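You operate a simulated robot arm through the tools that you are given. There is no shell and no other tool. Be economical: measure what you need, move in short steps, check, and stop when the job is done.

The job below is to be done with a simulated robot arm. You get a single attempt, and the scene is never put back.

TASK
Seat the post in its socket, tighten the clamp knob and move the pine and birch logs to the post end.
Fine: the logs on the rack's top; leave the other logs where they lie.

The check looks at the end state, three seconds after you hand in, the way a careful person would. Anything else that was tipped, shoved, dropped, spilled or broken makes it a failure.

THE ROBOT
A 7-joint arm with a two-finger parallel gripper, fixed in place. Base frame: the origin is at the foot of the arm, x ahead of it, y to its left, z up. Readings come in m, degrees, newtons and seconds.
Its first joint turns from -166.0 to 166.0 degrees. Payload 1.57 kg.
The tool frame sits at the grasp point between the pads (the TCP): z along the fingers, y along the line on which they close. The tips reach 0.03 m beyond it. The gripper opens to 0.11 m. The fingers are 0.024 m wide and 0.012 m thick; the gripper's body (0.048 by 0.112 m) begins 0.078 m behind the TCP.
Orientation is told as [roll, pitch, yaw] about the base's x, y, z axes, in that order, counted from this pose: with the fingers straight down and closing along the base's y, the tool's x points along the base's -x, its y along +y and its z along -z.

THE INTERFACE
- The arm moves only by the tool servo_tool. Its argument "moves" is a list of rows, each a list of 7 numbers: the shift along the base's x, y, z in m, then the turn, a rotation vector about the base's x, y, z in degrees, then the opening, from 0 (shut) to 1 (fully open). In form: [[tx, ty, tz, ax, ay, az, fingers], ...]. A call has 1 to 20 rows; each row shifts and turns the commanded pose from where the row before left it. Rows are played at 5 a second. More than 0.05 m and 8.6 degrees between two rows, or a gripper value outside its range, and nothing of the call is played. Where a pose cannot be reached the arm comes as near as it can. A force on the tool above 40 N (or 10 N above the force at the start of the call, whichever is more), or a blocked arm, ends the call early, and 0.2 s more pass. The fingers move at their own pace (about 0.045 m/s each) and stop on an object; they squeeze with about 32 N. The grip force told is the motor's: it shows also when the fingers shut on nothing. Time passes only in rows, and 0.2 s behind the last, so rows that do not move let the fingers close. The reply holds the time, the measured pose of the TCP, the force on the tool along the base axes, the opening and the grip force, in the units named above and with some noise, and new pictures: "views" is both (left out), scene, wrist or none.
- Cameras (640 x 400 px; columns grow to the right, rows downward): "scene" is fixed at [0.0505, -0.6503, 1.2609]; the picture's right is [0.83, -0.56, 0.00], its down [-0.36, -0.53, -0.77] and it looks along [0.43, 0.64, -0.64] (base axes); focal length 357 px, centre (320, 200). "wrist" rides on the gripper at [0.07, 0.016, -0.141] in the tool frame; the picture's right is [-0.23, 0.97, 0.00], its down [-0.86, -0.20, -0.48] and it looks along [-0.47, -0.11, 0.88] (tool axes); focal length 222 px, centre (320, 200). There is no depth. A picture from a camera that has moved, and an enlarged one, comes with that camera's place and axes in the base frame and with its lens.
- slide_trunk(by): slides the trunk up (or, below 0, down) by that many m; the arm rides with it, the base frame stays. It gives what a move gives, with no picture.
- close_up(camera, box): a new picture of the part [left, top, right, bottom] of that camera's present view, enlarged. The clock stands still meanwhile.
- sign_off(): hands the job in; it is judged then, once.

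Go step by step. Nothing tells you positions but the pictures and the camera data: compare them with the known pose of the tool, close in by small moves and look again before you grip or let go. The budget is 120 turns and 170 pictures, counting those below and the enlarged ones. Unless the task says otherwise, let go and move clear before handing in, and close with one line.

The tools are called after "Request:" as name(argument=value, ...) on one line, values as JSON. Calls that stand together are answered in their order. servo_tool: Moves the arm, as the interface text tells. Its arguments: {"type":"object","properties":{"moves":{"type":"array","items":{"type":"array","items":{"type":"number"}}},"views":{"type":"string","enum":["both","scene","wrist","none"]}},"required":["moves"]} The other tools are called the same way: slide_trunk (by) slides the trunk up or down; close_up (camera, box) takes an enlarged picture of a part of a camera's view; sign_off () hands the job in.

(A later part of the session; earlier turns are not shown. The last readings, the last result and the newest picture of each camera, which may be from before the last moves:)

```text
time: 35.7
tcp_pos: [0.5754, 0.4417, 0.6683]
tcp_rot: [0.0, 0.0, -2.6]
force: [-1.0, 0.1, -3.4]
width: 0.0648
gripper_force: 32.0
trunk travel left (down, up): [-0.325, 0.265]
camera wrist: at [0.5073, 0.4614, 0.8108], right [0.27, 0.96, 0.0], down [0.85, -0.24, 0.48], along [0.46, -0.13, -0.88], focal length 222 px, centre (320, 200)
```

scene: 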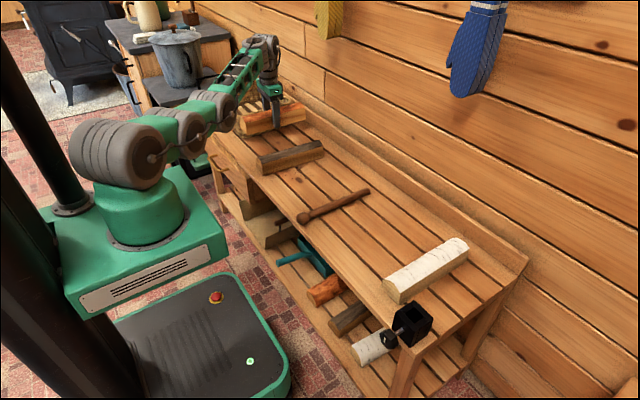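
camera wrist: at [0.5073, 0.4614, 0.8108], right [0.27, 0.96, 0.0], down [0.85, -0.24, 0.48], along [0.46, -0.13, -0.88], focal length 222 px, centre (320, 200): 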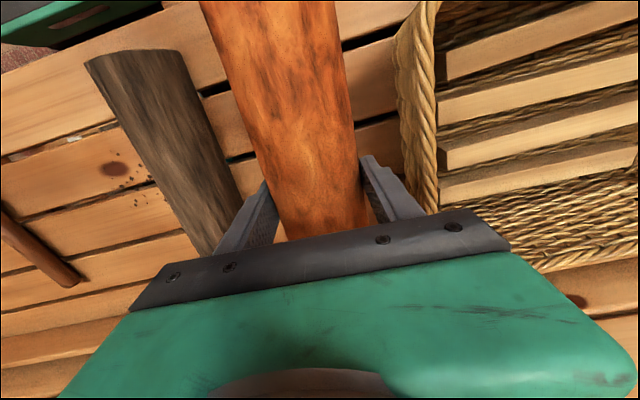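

The pine is held. I'll raise it a bit more and take it over the oak and the post.

Request:
servo_tool(moves=[[0, 0, 0.015, 0, 0, 0, 0], [0, 0, 0.015, 0, 0, 0, 0], [0, -0.01, 0.005, 0, 0, 1.3, 0], [0, -0.02, 0, 0, 0, 1.3, 0], [0, -0.03, 0, 0, 0, 0, 0], [0, -0.03, 0, 0, 0, 0, 0], [0, -0.03, 0, 0, 0, 0, 0], [0, -0.03, 0, 0, 0, 0, 0], [0, -0.03, 0, 0, 0, 0, 0], [0, -0.03, 0, 0, 0, 0, 0], [0, -0.03, 0, 0, 0, 0, 0], [0, -0.03, 0, 0, 0, 0, 0], [0, -0.03, 0, 0, 0, 0, 0], [0, -0.03, 0, 0, 0, 0, 0], [0, -0.03, 0, 0, 0, 0, 0], [0, -0.03, 0, 0, 0, 0, 0], [0, -0.03, 0, 0, 0, 0, 0], [0, -0.03, 0, 0, 0, 0, 0], [0, -0.03, 0, 0, 0, 0, 0]], views="none")

Request:
servo_tool(moves=[[0, -0.03, 0, 0, 0, 0, 0], [0, -0.03, 0, 0, 0, 0, 0], [0, -0.03, 0, 0, 0, 0, 0], [0, -0.03, 0, 0, 0, 0, 0], [0, -0.03, 0, 0, 0, 0, 0], [0, -0.02, 0, 0, 0, 0, 0], [0, -0.01, 0, 0, 0, 0, 0], [0, 0, -0.02, 0, 0, 0, 0], [0, 0, -0.02, 0, 0, 0, 0], [0, 0, -0.02, 0, 0, 0, 0], [0, 0, -0.01, 0, 0, 0, 0], [0, 0, 0, 0, 0, 0, 0]])

```text
time: 39.7
tcp_pos: [0.7296, 0.0367, 0.7129]
tcp_rot: [0.0, 0.2, 0.0]
force: [-28.4, 7.7, -3.0]
width: 0.064
gripper_force: 32.0
out of reach, approached as far as the arm can: row 4, 5, 6, 7, 8, 9, 10, 11, 12, 13, 14, 15, 16, 17, 18
trunk travel left (down, up): [-0.325, 0.265]
```

```text
time: 42.3
tcp_pos: [0.7318, -0.141, 0.645]
tcp_rot: [-0.1, -0.5, 0.2]
force: [-14.6, 4.2, 17.8]
width: 0.0643
gripper_force: 32.1
out of reach, approached as far as the arm can: row 1
trunk travel left (down, up): [-0.325, 0.265]
camera wrist: at [0.6623, -0.1241, 0.7877], right [0.22, 0.97, 0.0], down [0.85, -0.2, 0.48], along [0.47, -0.11, -0.87], focal length 222 px, centre (320, 200)
```

scene: 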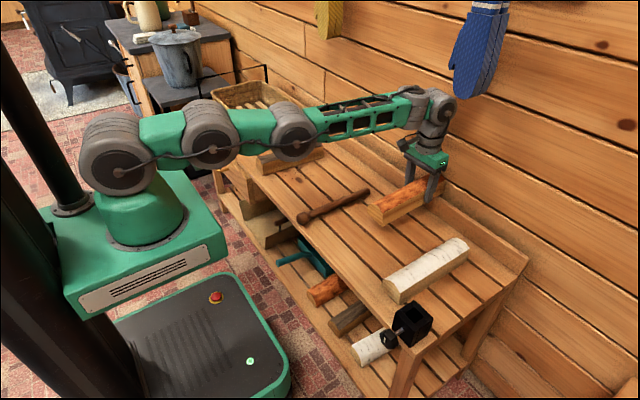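
wrist: 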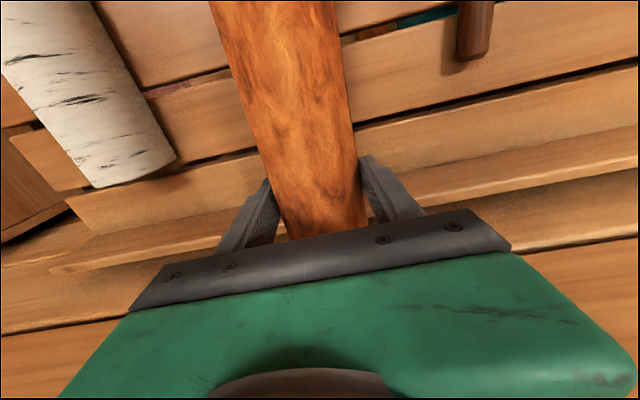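

When I came back into reach the arm had stretched outward (x=0.73), and the log is now pressing on the back ledge. I'll lift off gently and pull back.

Request:
servo_tool(moves=[[-0.005, 0, 0.015, 0, 0, 0, 0], [-0.005, 0, 0.02, 0, 0, 0, 0], [-0.01, 0, 0.02, 0, 0, 0, 0], [0, 0, 0, 0, 0, 0, 0]])

Request:
close_up(camera="scene", box=[180, 60, 500, 300])

```text
time: 43.3
tcp_pos: [0.7116, -0.1408, 0.6949]
tcp_rot: [0.0, 0.0, 0.1]
force: [-0.1, -0.5, -3.8]
width: 0.0642
gripper_force: 31.6
trunk travel left (down, up): [-0.325, 0.265]
camera wrist: at [0.6435, -0.1252, 0.8389], right [0.23, 0.97, 0.0], down [0.86, -0.2, 0.48], along [0.47, -0.11, -0.88], focal length 222 px, centre (320, 200)
```

scene: 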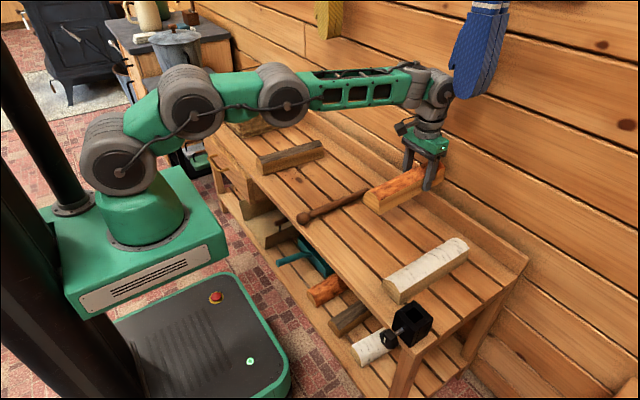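
wrist: 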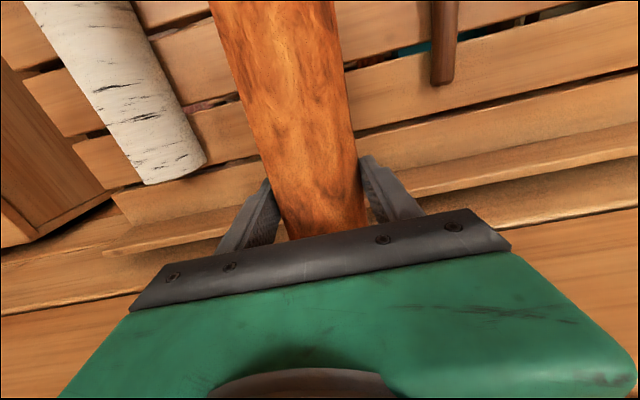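

```text
1.67 times, centred on (340, 180) of scene
camera zoom: at [0.0505, -0.6503, 1.2609], right [0.83, -0.56, 0.0], down [-0.36, -0.53, -0.77], along [0.43, 0.64, -0.64], focal length 596 px, centre (287, 233)
```

zoom: 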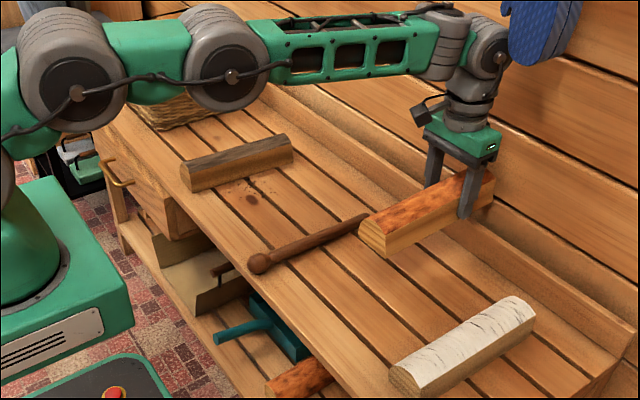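

The log is freed and still gripped, and nothing else appears disturbed. I'll retract to x≈0.575, y≈-0.21.

Request:
servo_tool(moves=[[-0.02, -0.01, 0, 0, 0, 0, 0], [-0.03, -0.01, 0, 0, 0, 0, 0], [-0.03, -0.01, 0, 0, 0, 0, 0], [-0.03, -0.02, 0, 0, 0, 0, 0], [-0.027, -0.02, 0, 0, 0, 0, 0], [0, 0, -0.02, 0, 0, 0, 0], [0, 0, -0.02, 0, 0, 0, 0], [0, 0, -0.02, 0, 0, 0, 0], [0, 0, 0, 0, 0, 0, 0]])

Request:
close_up(camera="scene", box=[320, 160, 520, 350])

```text
time: 45.3
tcp_pos: [0.5754, -0.2119, 0.6367]
tcp_rot: [0.1, 0.0, 0.1]
force: [-0.5, 0.5, -3.9]
width: 0.064
gripper_force: 32.3
trunk travel left (down, up): [-0.325, 0.265]
camera wrist: at [0.5061, -0.1952, 0.779], right [0.23, 0.97, 0.0], down [0.86, -0.2, 0.48], along [0.47, -0.11, -0.88], focal length 222 px, centre (320, 200)
```

scene: 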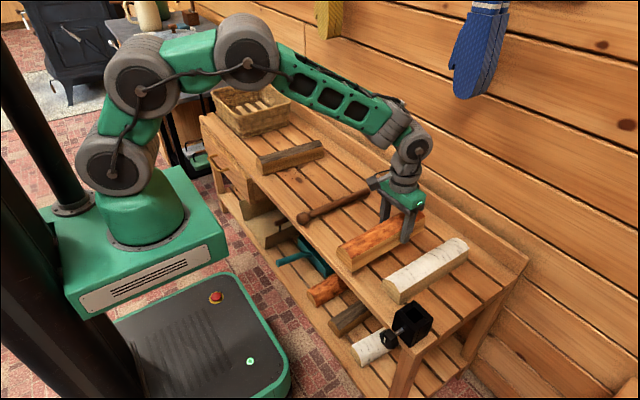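
wrist: 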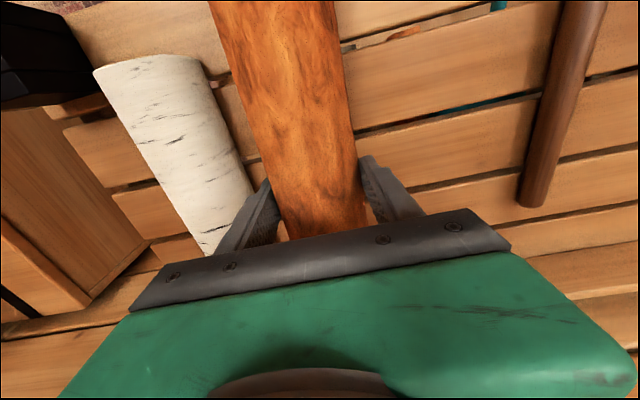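

```text
2.11 times, centred on (420, 255) of scene
camera zoom: at [0.0505, -0.6503, 1.2609], right [0.83, -0.56, 0.0], down [-0.36, -0.53, -0.77], along [0.43, 0.64, -0.64], focal length 752 px, centre (110, 84)
```

zoom: 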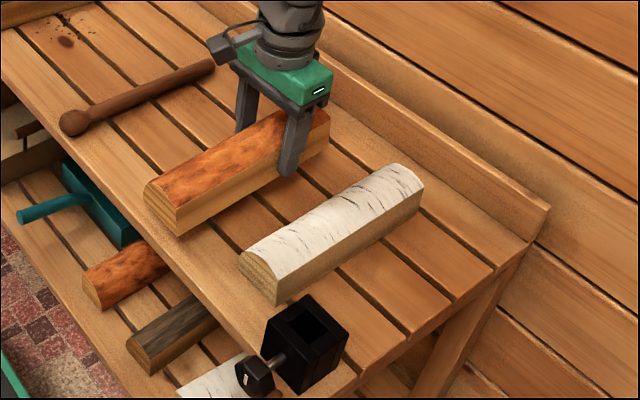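

While pressed, the pine slid about 5 cm toward me in the grip. I'll shift +0.05 in x so it lands level with the birch, then lower and release with a small opening.

Request:
servo_tool(moves=[[0.02, 0, 0, 0, 0, 0, 0], [0.02, 0, 0, 0, 0, 0, 0], [0.01, 0, 0, 0, 0, 0, 0], [0, 0, -0.015, 0, 0, 0, 0], [0, 0, -0.015, 0, 0, 0, 0], [0, 0, -0.012, 0, 0, 0, 0], [0, 0, -0.008, 0, 0, 0, 0], [0, 0, -0.003, 0, 0, 0, 0], [0, 0, 0, 0, 0, 0, 0]])

```text
time: 47.3
tcp_pos: [0.6251, -0.2122, 0.5878]
tcp_rot: [0.0, -0.4, 0.2]
force: [-6.4, 7.2, 29.6]
width: 0.064
gripper_force: 31.5
trunk travel left (down, up): [-0.325, 0.265]
camera wrist: at [0.5555, -0.1949, 0.7301], right [0.22, 0.97, 0.0], down [0.85, -0.2, 0.48], along [0.47, -0.11, -0.87], focal length 222 px, centre (320, 200)
```

scene: 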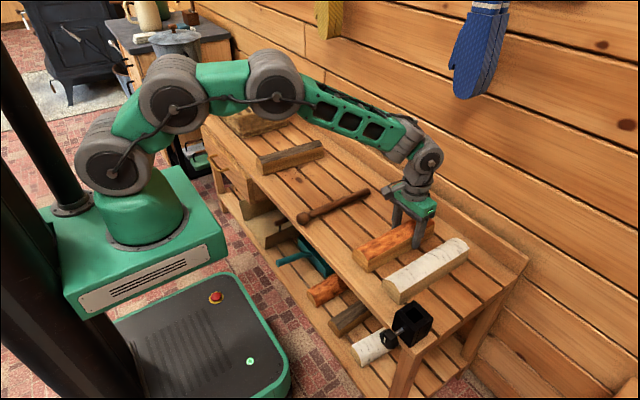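
wrist: 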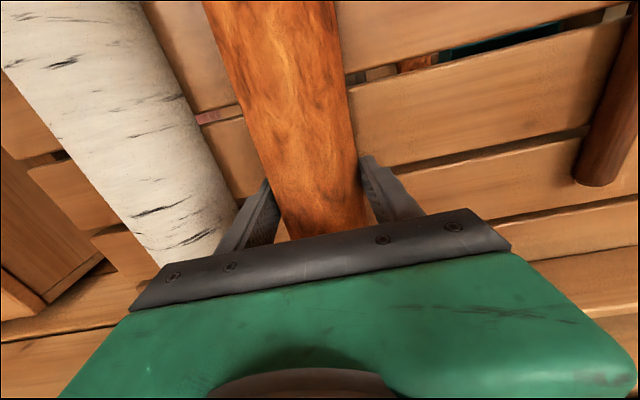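

The log has touched down. I'll ease up a little, then open just enough and leave upward.

Request:
servo_tool(moves=[[0, 0, 0.003, 0, 0, 0, 0], [0, 0, 0.001, 0, 0, 0, 0.68], [0, 0, 0, 0, 0, 0, 0.68], [0, 0, 0, 0, 0, 0, 0.68], [0, 0, 0.03, 0, 0, 0, 0.68], [0, 0, 0.04, 0, 0, 0, 0.68], [0, 0, 0.04, 0, 0, 0, 0.68], [0, 0, 0, 0, 0, 0, 0.68]])

Request:
close_up(camera="scene", box=[320, 200, 500, 350])

```text
time: 49.1
tcp_pos: [0.6257, -0.2131, 0.6972]
tcp_rot: [0.0, -0.1, 0.2]
force: [-0.1, -0.1, 0.1]
width: 0.0748
gripper_force: 0.1
trunk travel left (down, up): [-0.325, 0.265]
camera wrist: at [0.5558, -0.1955, 0.8412], right [0.23, 0.97, 0.0], down [0.86, -0.2, 0.48], along [0.47, -0.11, -0.88], focal length 222 px, centre (320, 200)
```

scene: 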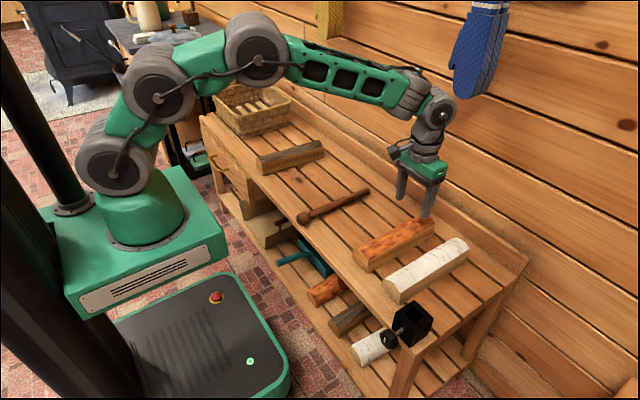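
wrist: 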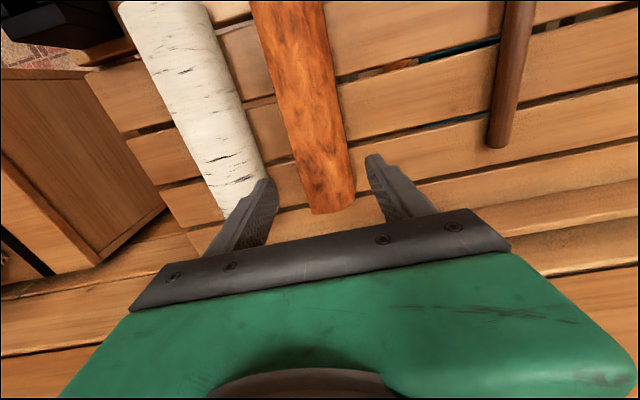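

```text
2.67 times, centred on (410, 275) of scene
camera zoom: at [0.0505, -0.6503, 1.2609], right [0.83, -0.56, 0.0], down [-0.36, -0.53, -0.77], along [0.43, 0.64, -0.64], focal length 953 px, centre (80, 0)
```

zoom: 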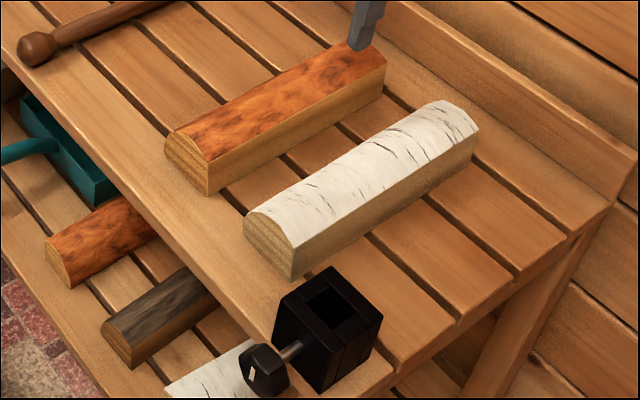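

Both logs lie flat at the socket end. Now I'll move above the post to pick it up.

Request:
servo_tool(moves=[[-0.02, 0.04, 0, 0, 0, 0, 0.6], [-0.02, 0.04, 0, 0, 0, 0, 0.5], [-0.02, 0.04, 0, 0, 0, 0, 0.5], [-0.02, 0.04, 0, 0, 0, 0, 0.5], [-0.015, 0.04, 0, 0, 0, 0, 0.5], [0, 0.015, 0, 0, 0, 0, 0.5], [0, 0, 0, 0, 0, 0, 0.5]])

Request:
close_up(camera="wrist", box=[200, 0, 440, 220])

```text
time: 50.7
tcp_pos: [0.5304, 0.0026, 0.6969]
tcp_rot: [0.0, -0.1, 0.1]
force: [0.7, -0.5, -0.2]
width: 0.0548
gripper_force: 0.0
trunk travel left (down, up): [-0.325, 0.265]
camera wrist: at [0.4614, 0.02, 0.8403], right [0.23, 0.97, 0.0], down [0.86, -0.2, 0.48], along [0.47, -0.11, -0.88], focal length 222 px, centre (320, 200)
```

scene: 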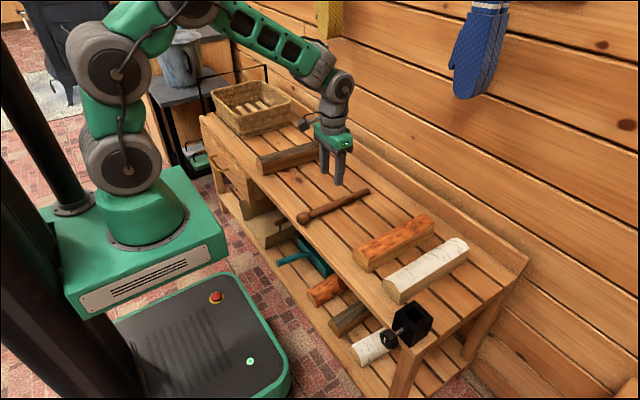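
wrist: 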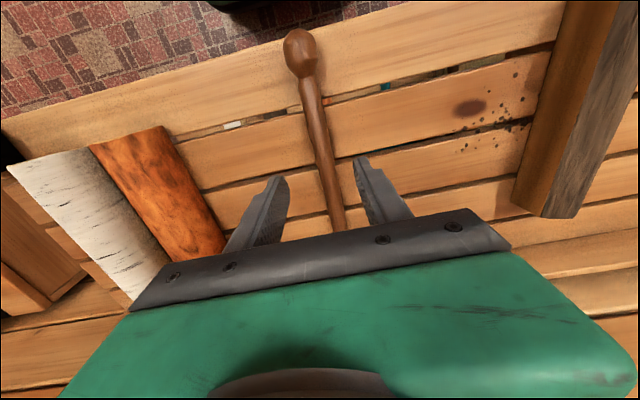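

```text
1.82 times, centred on (320, 110) of wrist
camera zoom: at [0.4614, 0.02, 0.8403], right [0.23, 0.97, 0.0], down [0.86, -0.2, 0.48], along [0.47, -0.11, -0.88], focal length 404 px, centre (320, 364)
```

zoom: 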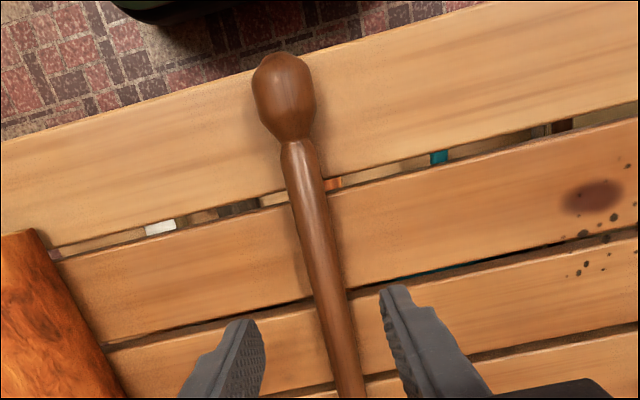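

The post axis is at y≈0.003, and it has a round shaft with a ball at my end. I'll come down to grip near its middle.

Request:
servo_tool(moves=[[0, 0, -0.04, 0, 0, -1, 0.5], [0, 0, -0.04, 0, 0, 0, 0.5], [0, 0, -0.03, 0, 0, 0, 0.5], [0, 0, -0.008, 0, 0, 0, 0.5], [0, 0, 0, 0, 0, 0, 0.5]])

Request:
close_up(camera="scene", box=[280, 130, 400, 240])

```text
time: 51.9
tcp_pos: [0.5304, 0.0033, 0.5799]
tcp_rot: [0.0, 0.1, -0.9]
force: [-3.4, -0.6, 8.2]
width: 0.0549
gripper_force: 0.0
trunk travel left (down, up): [-0.325, 0.265]
camera wrist: at [0.4616, 0.0211, 0.7228], right [0.24, 0.97, 0.0], down [0.85, -0.21, 0.48], along [0.46, -0.12, -0.88], focal length 222 px, centre (320, 200)
```

scene: 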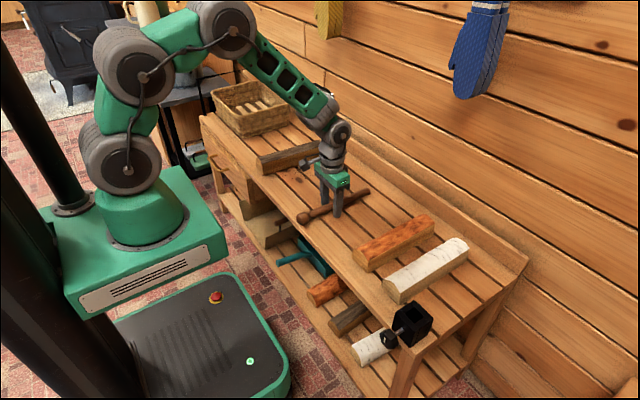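
wrist: 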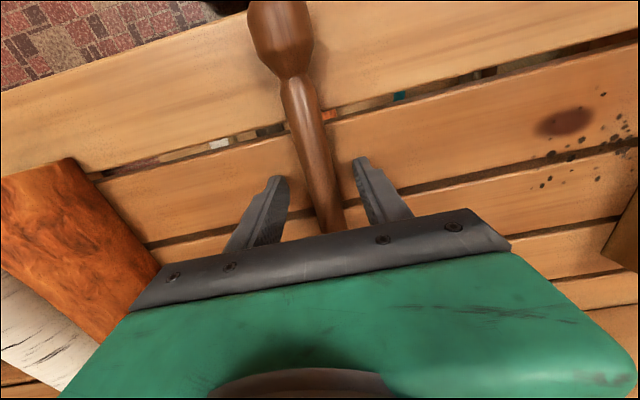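

```text
3.64 times, centred on (340, 185) of scene
camera zoom: at [0.0505, -0.6503, 1.2609], right [0.83, -0.56, 0.0], down [-0.36, -0.53, -0.77], along [0.43, 0.64, -0.64], focal length 1300 px, centre (247, 254)
```

zoom: 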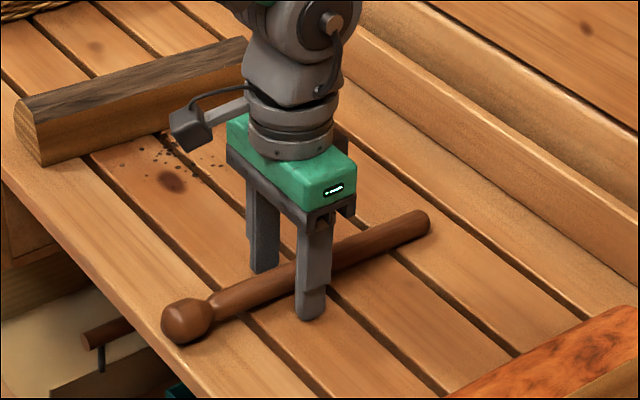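

The tips have just touched the slats, so the rack top is at z≈0.55. I'll rise 2 mm, close and lift.

Request:
servo_tool(moves=[[0, 0, 0.003, 0, 0, 0, 0.5], [0, 0, 0, 0, 0, 0, 0], [0, 0, 0, 0, 0, 0, 0], [0, 0, 0, 0, 0, 0, 0], [0, 0, 0, 0, 0, 0, 0], [0, 0, 0.01, 0, 0, 0, 0], [0, 0, 0.02, 0, 0, 0, 0], [0, 0, 0.02, 0, 0, 0, 0], [0, 0, 0.03, 0, 0, 0, 0], [0, 0, 0, 0, 0, 0, 0]])

Request:
close_up(camera="scene", box=[280, 110, 400, 220])

```text
time: 54.1
tcp_pos: [0.5301, 0.0042, 0.663]
tcp_rot: [0.0, 0.1, -0.9]
force: [-0.7, -0.9, -0.6]
width: 0.0219
gripper_force: 32.1
trunk travel left (down, up): [-0.325, 0.265]
camera wrist: at [0.4613, 0.0212, 0.8062], right [0.24, 0.97, 0.0], down [0.85, -0.21, 0.48], along [0.46, -0.12, -0.88], focal length 222 px, centre (320, 200)
```

scene: 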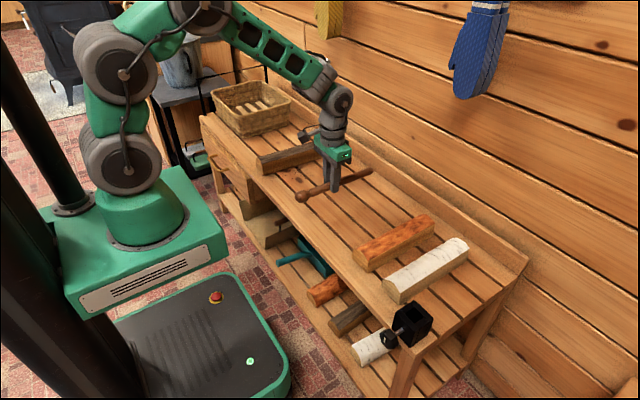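
wrist: 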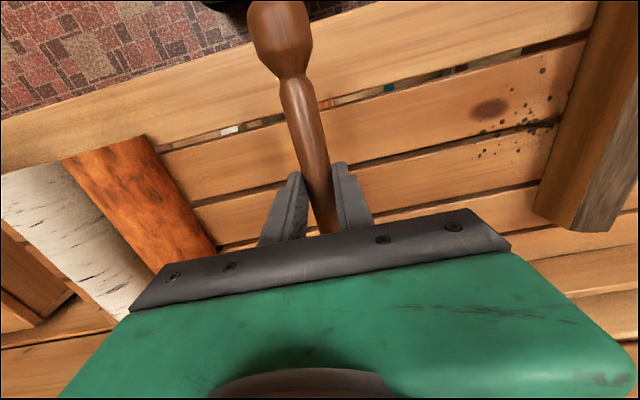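

```text
3.64 times, centred on (340, 165) of scene
camera zoom: at [0.0505, -0.6503, 1.2609], right [0.83, -0.56, 0.0], down [-0.36, -0.53, -0.77], along [0.43, 0.64, -0.64], focal length 1300 px, centre (247, 327)
```

zoom: 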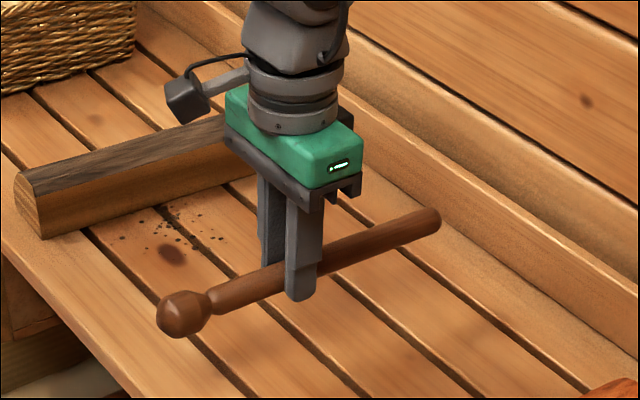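

The post is held firmly, 22 mm wide. I'll raise it and pitch the tool to horizontal so the thin end points down.

Request:
servo_tool(moves=[[-0.01, 0, 0.04, 0, 0, 0, 0], [-0.01, 0, 0.04, 0, 0, 0, 0], [-0.01, -0.01, 0.04, 0, 0, 0, 0], [0, -0.01, 0.02, 0, 8, 0, 0], [0, -0.01, 0, 0, 8, 0, 0], [0, -0.01, 0, 0, 8, 0, 0], [0, -0.01, 0, 0, 8, 0, 0], [0, -0.01, 0, 0, 8, 0, 0], [0, 0, 0, 0, 0, 0, 0]])

```text
time: 56.1
tcp_pos: [0.5086, -0.0463, 0.8003]
tcp_rot: [0.7, 35.5, -1.1]
force: [0.4, 1.1, -0.7]
width: 0.022
gripper_force: 32.2
out of reach, approached as far as the arm can: row 7
trunk travel left (down, up): [-0.325, 0.265]
camera wrist: at [0.5348, -0.0309, 0.9584], right [0.21, 0.97, -0.12], down [0.97, -0.22, -0.11], along [-0.13, -0.1, -0.99], focal length 222 px, centre (320, 200)
```

scene: 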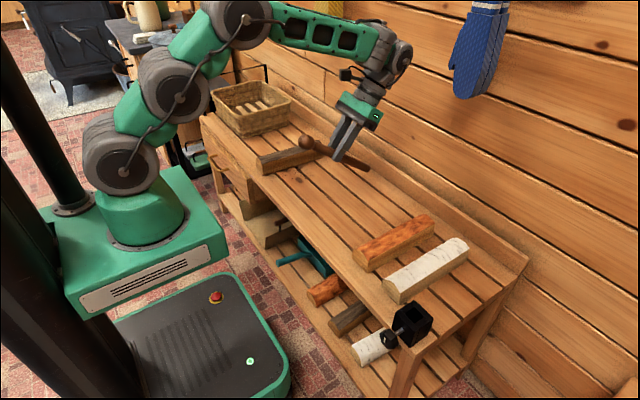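
wrist: 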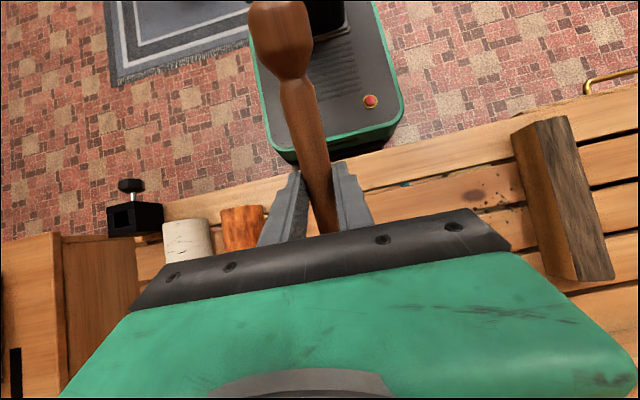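

I had the pitch sign wrong: this turns the tool back toward the robot. I'll undo it, then yaw the post at a safe height to see how far the wrist can turn.

Request:
servo_tool(moves=[[0, 0, 0, 0, -8, 0, 0], [0, 0, 0, 0, -8, 0, 0], [0, 0, 0, 0, -8, 0, 0], [0, 0, 0, 0, -8, 0, 0], [0, 0, 0, 0, -3.5, 0, 0], [-0.02, 0, 0, 0, 0, 0, 0], [-0.02, 0, 0, 0, 0, -8, 0], [-0.02, 0, 0, 0, 0, -8, 0], [-0.02, 0, 0, 0, 0, -8, 0], [0, 0, 0, 0, 0, -8, 0], [0, 0, 0, 0, 0, -8, 0], [0, 0, 0, 0, 0, -8, 0], [0, 0, 0, 0, 0, -8, 0], [0, 0, 0, 0, 0, -8, 0], [0, 0, 0, 0, 0, -8, 0], [0, 0, 0, 0, 0, -8, 0], [0, 0, 0, 0, 0, -8, 0], [0, 0, 0, 0, 0, 0, 0]])

```text
time: 59.9
tcp_pos: [0.4767, -0.0518, 0.8523]
tcp_rot: [0.6, 4.6, -89.0]
force: [-0.6, 0.5, -1.3]
width: 0.0216
gripper_force: 32.0
out of reach, approached as far as the arm can: row 2, 7, 8, 9, 11, 13, 14, 15, 16, 17
trunk travel left (down, up): [-0.325, 0.265]
camera wrist: at [0.4921, 0.007, 1.0004], right [0.98, -0.21, -0.01], down [-0.19, -0.89, 0.41], along [-0.09, -0.4, -0.91], focal length 222 px, centre (320, 200)
```

scene: 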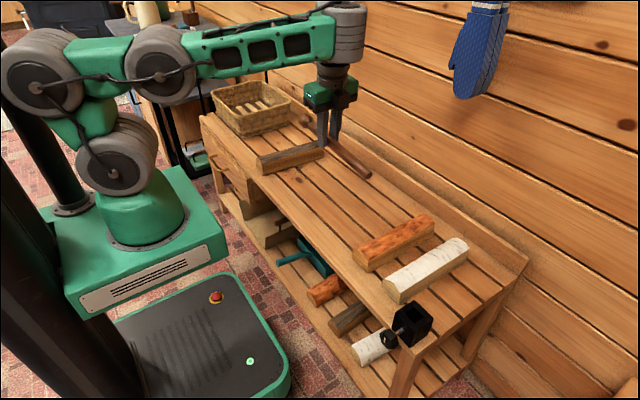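
wrist: 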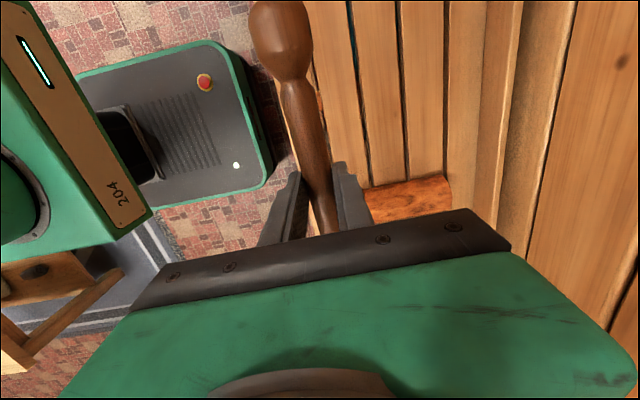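

Tool-down at this height strains the wrist limits. I'll raise the trunk back 5 cm, lower the tool to z≈0.70 and keep yawing there.

Request:
slide_trunk(by=0.1)

Request:
servo_tool(moves=[[0, 0, -0.04, 0, -4.6, 0, 0], [0, 0, -0.04, 0, 0, 0, 0], [0, 0, -0.04, 0, 0, 0, 0], [0, 0, -0.04, 0, 0, 0, 0], [0, 0, -0.04, 0, 0, 0, 0], [0, 0, -0.04, 0, 0, 0, 0], [0, 0, 0, 0, 0, -8, 0], [0, 0, 0, 0, 0, -8, 0], [0, 0, 0, 0, 0, -8, 0], [0, 0, 0, 0, 0, -8, 0], [0, 0, 0, 0, 0, -8, 0], [0, 0, 0, 0, 0, -8, 0], [0, 0, 0, 0, 0, 0, 0]])

```text
time: 61.2
tcp_pos: [0.4772, -0.053, 0.9523]
tcp_rot: [0.5, 4.6, -88.9]
force: [0.7, 0.6, -1.7]
width: 0.0216
gripper_force: 32.2
trunk travel left (down, up): [-0.425, 0.165]
```

```text
time: 64.0
tcp_pos: [0.5894, -0.0832, 0.8276]
tcp_rot: [5.1, 4.5, -136.7]
force: [-0.2, 0.7, -0.7]
width: 0.0221
gripper_force: 32.3
out of reach, approached as far as the arm can: row 1, 2, 3, 4, 5
trunk travel left (down, up): [-0.425, 0.165]
camera wrist: at [0.6348, -0.0448, 0.9756], right [0.5, -0.87, 0.07], down [-0.81, -0.43, 0.39], along [-0.31, -0.25, -0.92], focal length 222 px, centre (320, 200)
```

scene: 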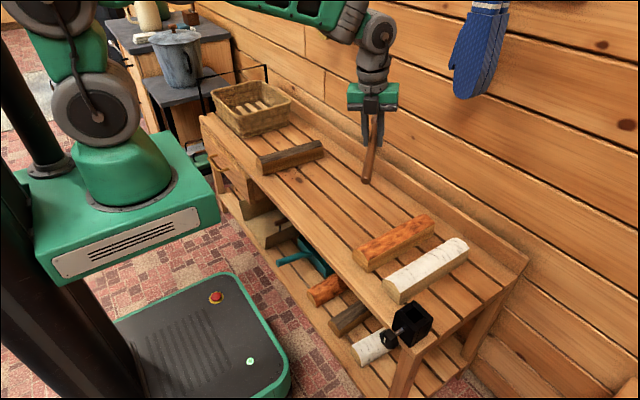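
wrist: 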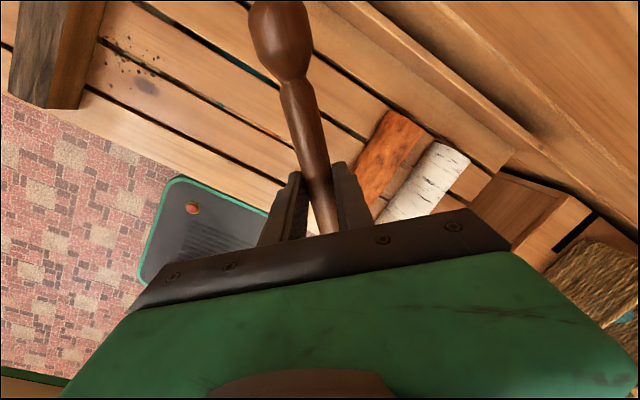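

Yaw reached -137° without trouble. I'll continue to -180° while coming down and levelling.

Request:
servo_tool(moves=[[-0.02, 0, -0.03, 0.6, 6.8, 0, 0], [-0.02, 0, -0.03, 0, 0, 0, 0], [-0.02, 0, -0.03, 0, 0, 0, 0], [0, 0, 0, 0, 0, -8, 0], [0, 0, 0, 0, 0, -8, 0], [0, 0, 0, 0, 0, -8, 0], [0, 0, 0, 0, 0, -8, 0], [0, 0, 0, 0, 0, -8, 0], [0, 0, 0, 0, 0, -3.3, 0], [0, 0, 0, 0, 0, 0, 0]])

```text
time: 66.2
tcp_pos: [0.5287, -0.0835, 0.7375]
tcp_rot: [0.0, 0.0, 180.0]
force: [-0.1, -1.3, -1.8]
width: 0.0219
gripper_force: 31.4
trunk travel left (down, up): [-0.425, 0.165]
camera wrist: at [0.5997, -0.0985, 0.8798], right [-0.23, -0.97, 0.0], down [-0.85, 0.2, 0.48], along [-0.47, 0.11, -0.88], focal length 222 px, centre (320, 200)
```

scene: 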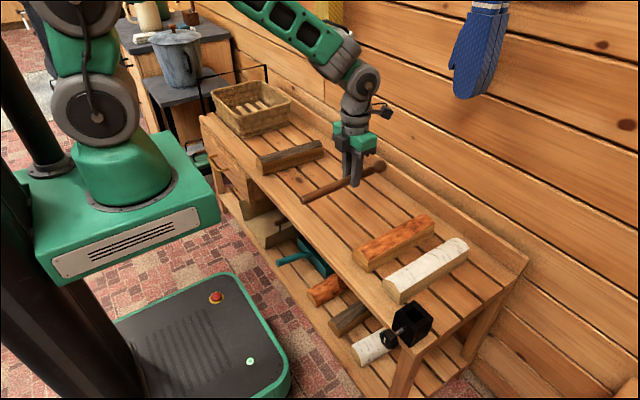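
wrist: 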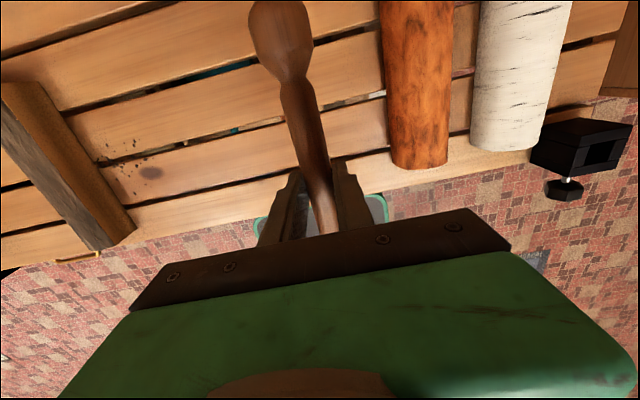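

The wrist got all the way to 180°, so the thin end now points at the robot. I'll pitch it up to horizontal, rising as I go.

Request:
servo_tool(moves=[[0, 0, 0.01, 0, -8, 0, 0], [-0.01, 0, 0.015, 0, -8, 0, 0], [-0.01, 0, 0.015, 0, -8, 0, 0], [-0.01, 0, 0.015, 0, -8, 0, 0], [-0.01, 0, 0.015, 0, -8, 0, 0], [-0.01, 0, 0.01, 0, -8, 0, 0], [0, 0, 0, 0, -8, 0, 0], [0, 0, 0, 0, -8, 0, 0], [0, 0, 0, 0, -8, 0, 0], [0, 0, 0, 0, -8, 0, 0], [0, 0, 0, 0, -8, 0, 0], [0, 0, 0, 0, -2, 0, 0], [0, 0, 0, 0, 0, 0, 0]])

```text
time: 68.7
tcp_pos: [0.4849, -0.0921, 0.8582]
tcp_rot: [3.1, 85.6, -178.6]
force: [-0.8, -0.1, -1.7]
width: 0.0221
gripper_force: 31.5
out of reach, approached as far as the arm can: row 11, 12
trunk travel left (down, up): [-0.425, 0.165]
stopped in row 12: the arm was blocked; the commanded pose is now the measured one
camera wrist: at [0.3501, -0.1032, 0.9398], right [-0.04, -0.97, -0.22], down [-0.54, 0.21, -0.82], along [0.84, 0.08, -0.53], focal length 222 px, centre (320, 200)
```

scene: 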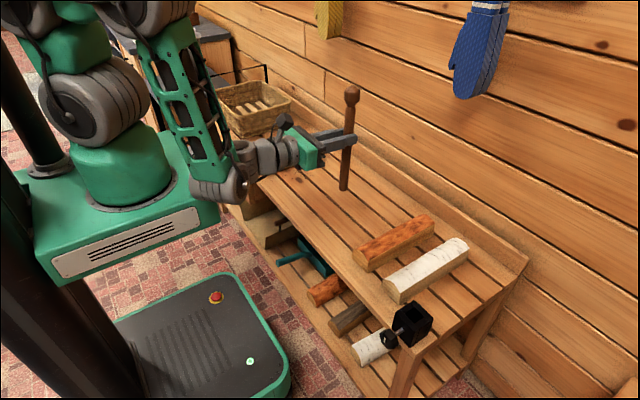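
wrist: 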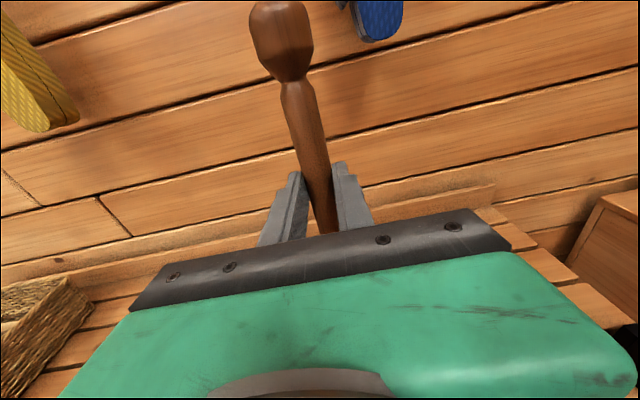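

The post is now nearly upright with the ball on top. Next I'll swing toward the socket, yawing the tool radially about -43°.

Request:
servo_tool(moves=[[0.01, -0.02, 0, 0, 0, -5.4, 0], [0.005, -0.03, 0, 0, 0, -5.4, 0], [0, -0.035, 0, 0, 0, -5.4, 0], [0, -0.035, 0, 0, 0, -5.4, 0], [-0.01, -0.035, 0, 0, 0, -5.4, 0], [-0.015, -0.04, 0, 0, 0, -5.4, 0], [-0.015, -0.04, 0, 0, 0, -5.4, 0], [-0.015, -0.04, 0, 0, 0, -5.2, 0], [0, 0, 0, 0, 0, 0, 0]])

```text
time: 70.7
tcp_pos: [0.4447, -0.3681, 0.8552]
tcp_rot: [1.7, 85.5, 137.0]
force: [0.0, -0.8, -0.7]
width: 0.022
gripper_force: 31.4
trunk travel left (down, up): [-0.425, 0.165]
camera wrist: at [0.3384, -0.2833, 0.9383], right [-0.7, -0.68, -0.22], down [-0.25, 0.52, -0.81], along [0.67, -0.51, -0.53], focal length 222 px, centre (320, 200)
```

scene: 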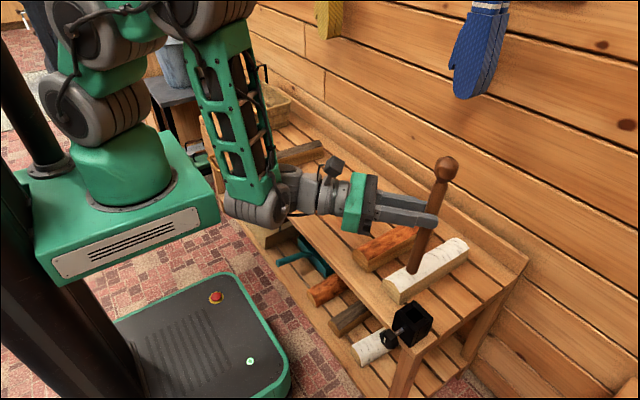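
wrist: 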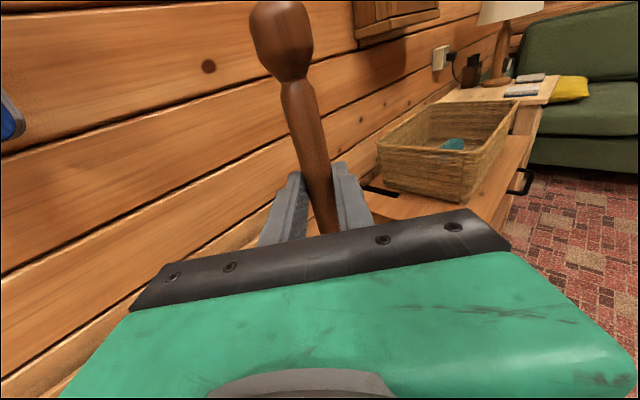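

The tool points about 4.5° below horizontal, so the post leans slightly. I'll level it and then zoom in to measure.

Request:
servo_tool(moves=[[0, 0, 0, -2.5, -2.5, 0, 0], [0, 0, 0, 0, 0, 0, 0]], views="none")

Request:
close_up(camera="scene", box=[350, 140, 500, 300])

Request:
close_up(camera="scene", box=[370, 290, 450, 360])

```text
time: 71.3
tcp_pos: [0.4445, -0.368, 0.8561]
tcp_rot: [10.4, 89.0, 145.5]
force: [-1.4, -0.5, -1.5]
width: 0.022
gripper_force: 31.8
trunk travel left (down, up): [-0.425, 0.165]
```

```text
2.50 times, centred on (425, 220) of scene
camera zoom: at [0.0505, -0.6503, 1.2609], right [0.83, -0.56, 0.0], down [-0.36, -0.53, -0.77], along [0.43, 0.64, -0.64], focal length 893 px, centre (58, 150)
```

zoom: 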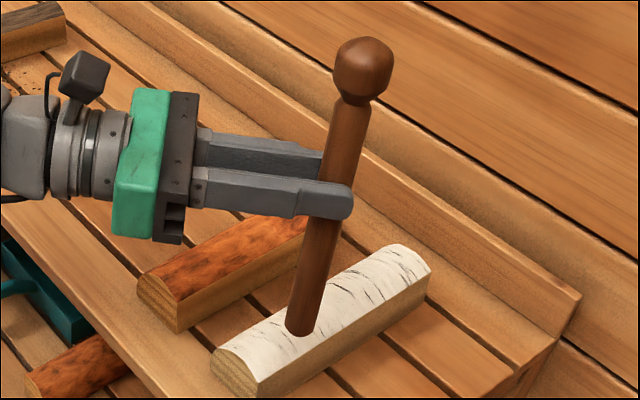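

```text
5.71 times, centred on (410, 325) of scene
camera zoom: at [0.0505, -0.6503, 1.2609], right [0.83, -0.56, 0.0], down [-0.36, -0.53, -0.77], along [0.43, 0.64, -0.64], focal length 2042 px, centre (-194, -514)
```

zoom: 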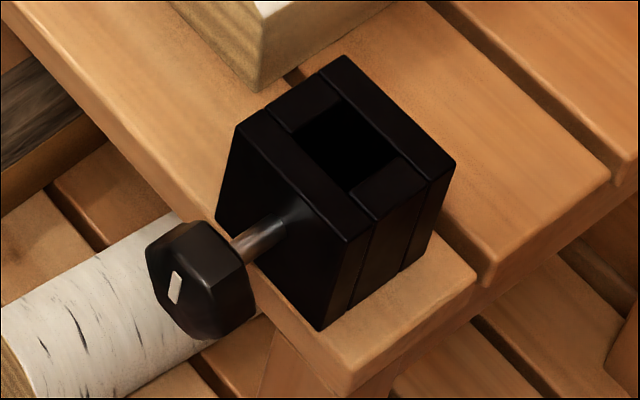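

The post leans back about 1.5°, and the hole is at about (0.445, -0.4135). I'll correct the tilt, shift over the hole, lower the trunk 7.5 cm and look.

Request:
servo_tool(moves=[[-0.005, -0.016, 0, 1.05, 1.05, 0, 0], [-0.005, -0.016, 0, 0, 0, 0, 0], [0, 0, 0, 0, 0, 0, 0]], views="none")

Request:
slide_trunk(by=-0.075)

Request:
close_up(camera="scene", box=[340, 200, 480, 350])

Request:
close_up(camera="scene", box=[380, 270, 450, 340])

```text
time: 72.1
tcp_pos: [0.4343, -0.4003, 0.857]
tcp_rot: [3.6, 87.4, 138.9]
force: [-0.8, 0.0, -0.4]
width: 0.0221
gripper_force: 32.0
trunk travel left (down, up): [-0.425, 0.165]
```

```text
time: 73.2
tcp_pos: [0.4355, -0.4006, 0.7813]
tcp_rot: [4.0, 87.7, 139.3]
force: [0.3, 0.1, -0.7]
width: 0.022
gripper_force: 32.2
trunk travel left (down, up): [-0.35, 0.24]
```

```text
2.67 times, centred on (410, 275) of scene
camera zoom: at [0.0505, -0.6503, 1.2609], right [0.83, -0.56, 0.0], down [-0.36, -0.53, -0.77], along [0.43, 0.64, -0.64], focal length 953 px, centre (80, 0)
```

zoom: 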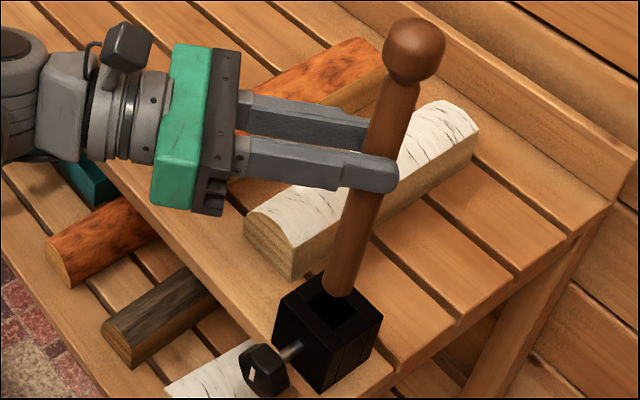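

```text
5.71 times, centred on (415, 305) of scene
camera zoom: at [0.0505, -0.6503, 1.2609], right [0.83, -0.56, 0.0], down [-0.36, -0.53, -0.77], along [0.43, 0.64, -0.64], focal length 2042 px, centre (-223, -400)
```

zoom: 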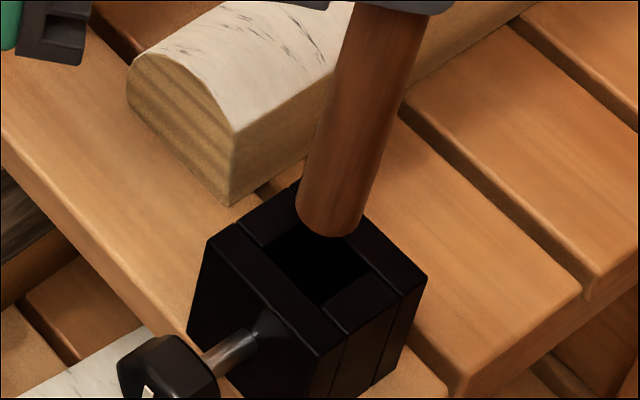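

The alignment looks right. I'll lower 2 cm more and check just above the rim.

Request:
slide_trunk(by=-0.018)

Request:
close_up(camera="scene", box=[390, 280, 440, 330])

```text
time: 73.9
tcp_pos: [0.434, -0.4002, 0.7647]
tcp_rot: [3.9, 87.6, 139.4]
force: [-0.7, -0.2, -0.7]
width: 0.0221
gripper_force: 31.9
trunk travel left (down, up): [-0.332, 0.258]
```

```text
8.00 times, centred on (415, 305) of scene
camera zoom: at [0.0505, -0.6503, 1.2609], right [0.83, -0.56, 0.0], down [-0.36, -0.53, -0.77], along [0.43, 0.64, -0.64], focal length 2859 px, centre (-440, -640)
```

zoom: 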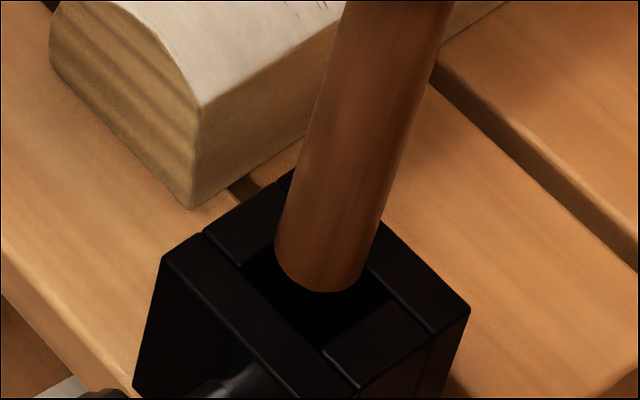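

The post is just above the rim and nearly centred. I'll nudge 2 mm away from the camera and come down gently, watching the force.

Request:
servo_tool(moves=[[0.001, 0.0015, 0, 0, 0, 0, 0], [0, 0, -0.004, 0, 0, 0, 0], [0, 0, -0.004, 0, 0, 0, 0], [0, 0, -0.004, 0, 0, 0, 0], [0, 0, -0.004, 0, 0, 0, 0], [0, 0, 0, 0, 0, 0, 0]], views="none")

Request:
close_up(camera="scene", box=[390, 280, 440, 330])

```text
time: 75.3
tcp_pos: [0.4358, -0.3988, 0.7516]
tcp_rot: [4.5, 87.8, 139.8]
force: [1.3, -2.9, 31.4]
width: 0.0222
gripper_force: 31.6
trunk travel left (down, up): [-0.332, 0.258]
```

```text
8.00 times, centred on (415, 305) of scene
camera zoom: at [0.0505, -0.6503, 1.2609], right [0.83, -0.56, 0.0], down [-0.36, -0.53, -0.77], along [0.43, 0.64, -0.64], focal length 2859 px, centre (-440, -640)
```

zoom: 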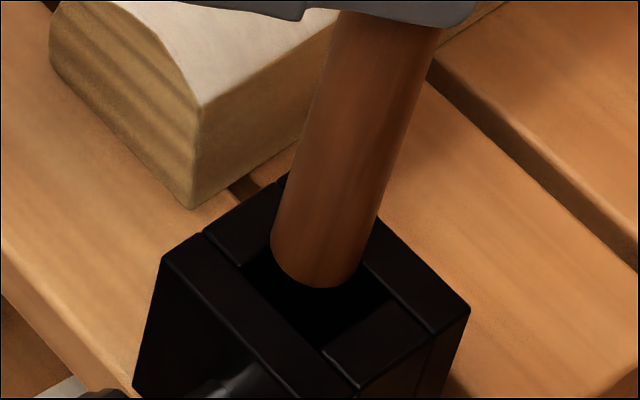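

It's touching the rim on the far side: the image puts the post bottom about 8 mm too far from the camera. I'll lift, shift toward the camera and try again.

Request:
servo_tool(moves=[[0, 0, 0.008, 0, 0, 0, 0], [-0.0042, -0.0062, 0, 0, 0, 0, 0], [0, 0, -0.004, 0, 0, 0, 0], [0, 0, -0.004, 0, 0, 0, 0], [0, 0, -0.004, 0, 0, 0, 0], [0, 0, -0.004, 0, 0, 0, 0], [0, 0, 0, 0, 0, 0, 0]], views="none")

Request:
close_up(camera="scene", box=[390, 280, 440, 330])

```text
time: 76.9
tcp_pos: [0.4309, -0.4051, 0.739]
tcp_rot: [3.8, 87.5, 139.0]
force: [-0.5, -0.2, -0.1]
width: 0.0219
gripper_force: 32.0
trunk travel left (down, up): [-0.332, 0.258]
```

```text
8.00 times, centred on (415, 305) of scene
camera zoom: at [0.0505, -0.6503, 1.2609], right [0.83, -0.56, 0.0], down [-0.36, -0.53, -0.77], along [0.43, 0.64, -0.64], focal length 2859 px, centre (-440, -640)
```

zoom: 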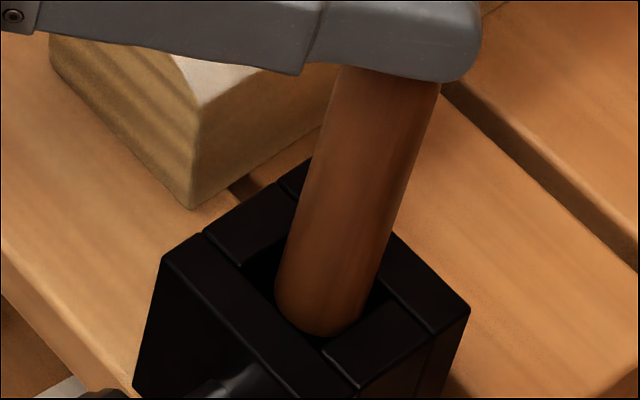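

The post has slipped into the hole with no force. I'll keep lowering until it bottoms.

Request:
servo_tool(moves=[[0, 0, -0.005, 0, 0, 0, 0], [0, 0, -0.005, 0, 0, 0, 0], [0, 0, -0.005, 0, 0, 0, 0], [0, 0, -0.005, 0, 0, 0, 0], [0, 0, -0.005, 0, 0, 0, 0], [0, 0, -0.005, 0, 0, 0, 0], [0, 0, 0, 0, 0, 0, 0]], views="scene")

Request:
close_up(camera="scene", box=[360, 200, 470, 350])

```text
time: 78.5
tcp_pos: [0.4315, -0.405, 0.7094]
tcp_rot: [4.0, 87.6, 139.3]
force: [-0.3, -0.6, -1.6]
width: 0.022
gripper_force: 32.1
trunk travel left (down, up): [-0.332, 0.258]
```

scene: 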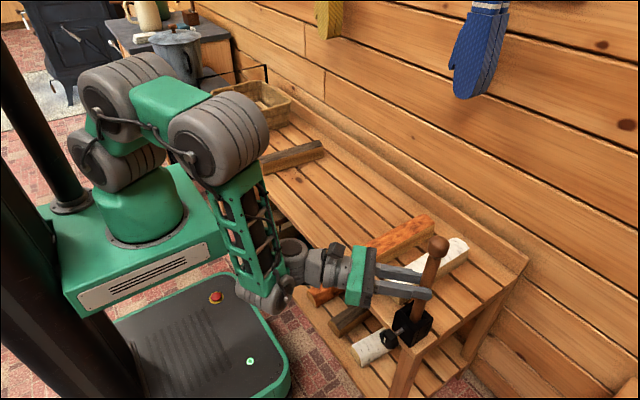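

```text
2.67 times, centred on (415, 275) of scene
camera zoom: at [0.0505, -0.6503, 1.2609], right [0.83, -0.56, 0.0], down [-0.36, -0.53, -0.77], along [0.43, 0.64, -0.64], focal length 953 px, centre (67, 0)
```

zoom: 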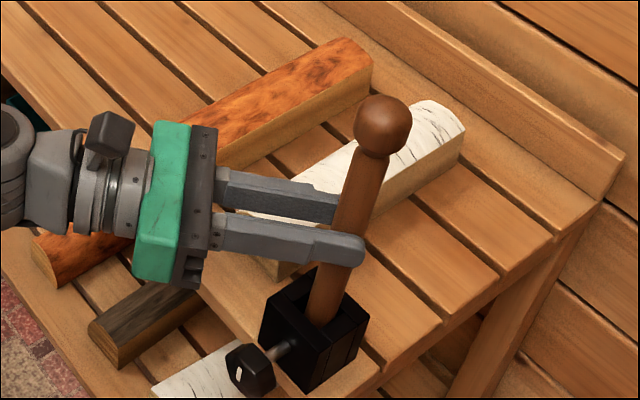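

It's about 4 cm deep and still free. I'll continue down with the force guard.

Request:
servo_tool(moves=[[0, 0, -0.004, 0, 0, 0, 0], [0, 0, -0.004, 0, 0, 0, 0], [0, 0, -0.004, 0, 0, 0, 0], [0, 0, -0.004, 0, 0, 0, 0], [0, 0, -0.004, 0, 0, 0, 0], [0, 0, -0.004, 0, 0, 0, 0], [0, 0, 0, 0, 0, 0, 0]], views="none")

Request:
close_up(camera="scene", box=[360, 200, 470, 350])

```text
time: 80.1
tcp_pos: [0.4325, -0.4051, 0.689]
tcp_rot: [4.5, 88.1, 140.0]
force: [-3.6, 8.2, 30.3]
width: 0.0222
gripper_force: 32.3
trunk travel left (down, up): [-0.332, 0.258]
```

```text
2.67 times, centred on (415, 275) of scene
camera zoom: at [0.0505, -0.6503, 1.2609], right [0.83, -0.56, 0.0], down [-0.36, -0.53, -0.77], along [0.43, 0.64, -0.64], focal length 953 px, centre (67, 0)
```

zoom: 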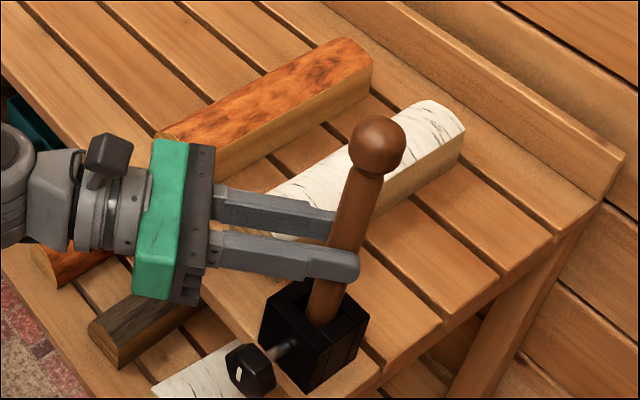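

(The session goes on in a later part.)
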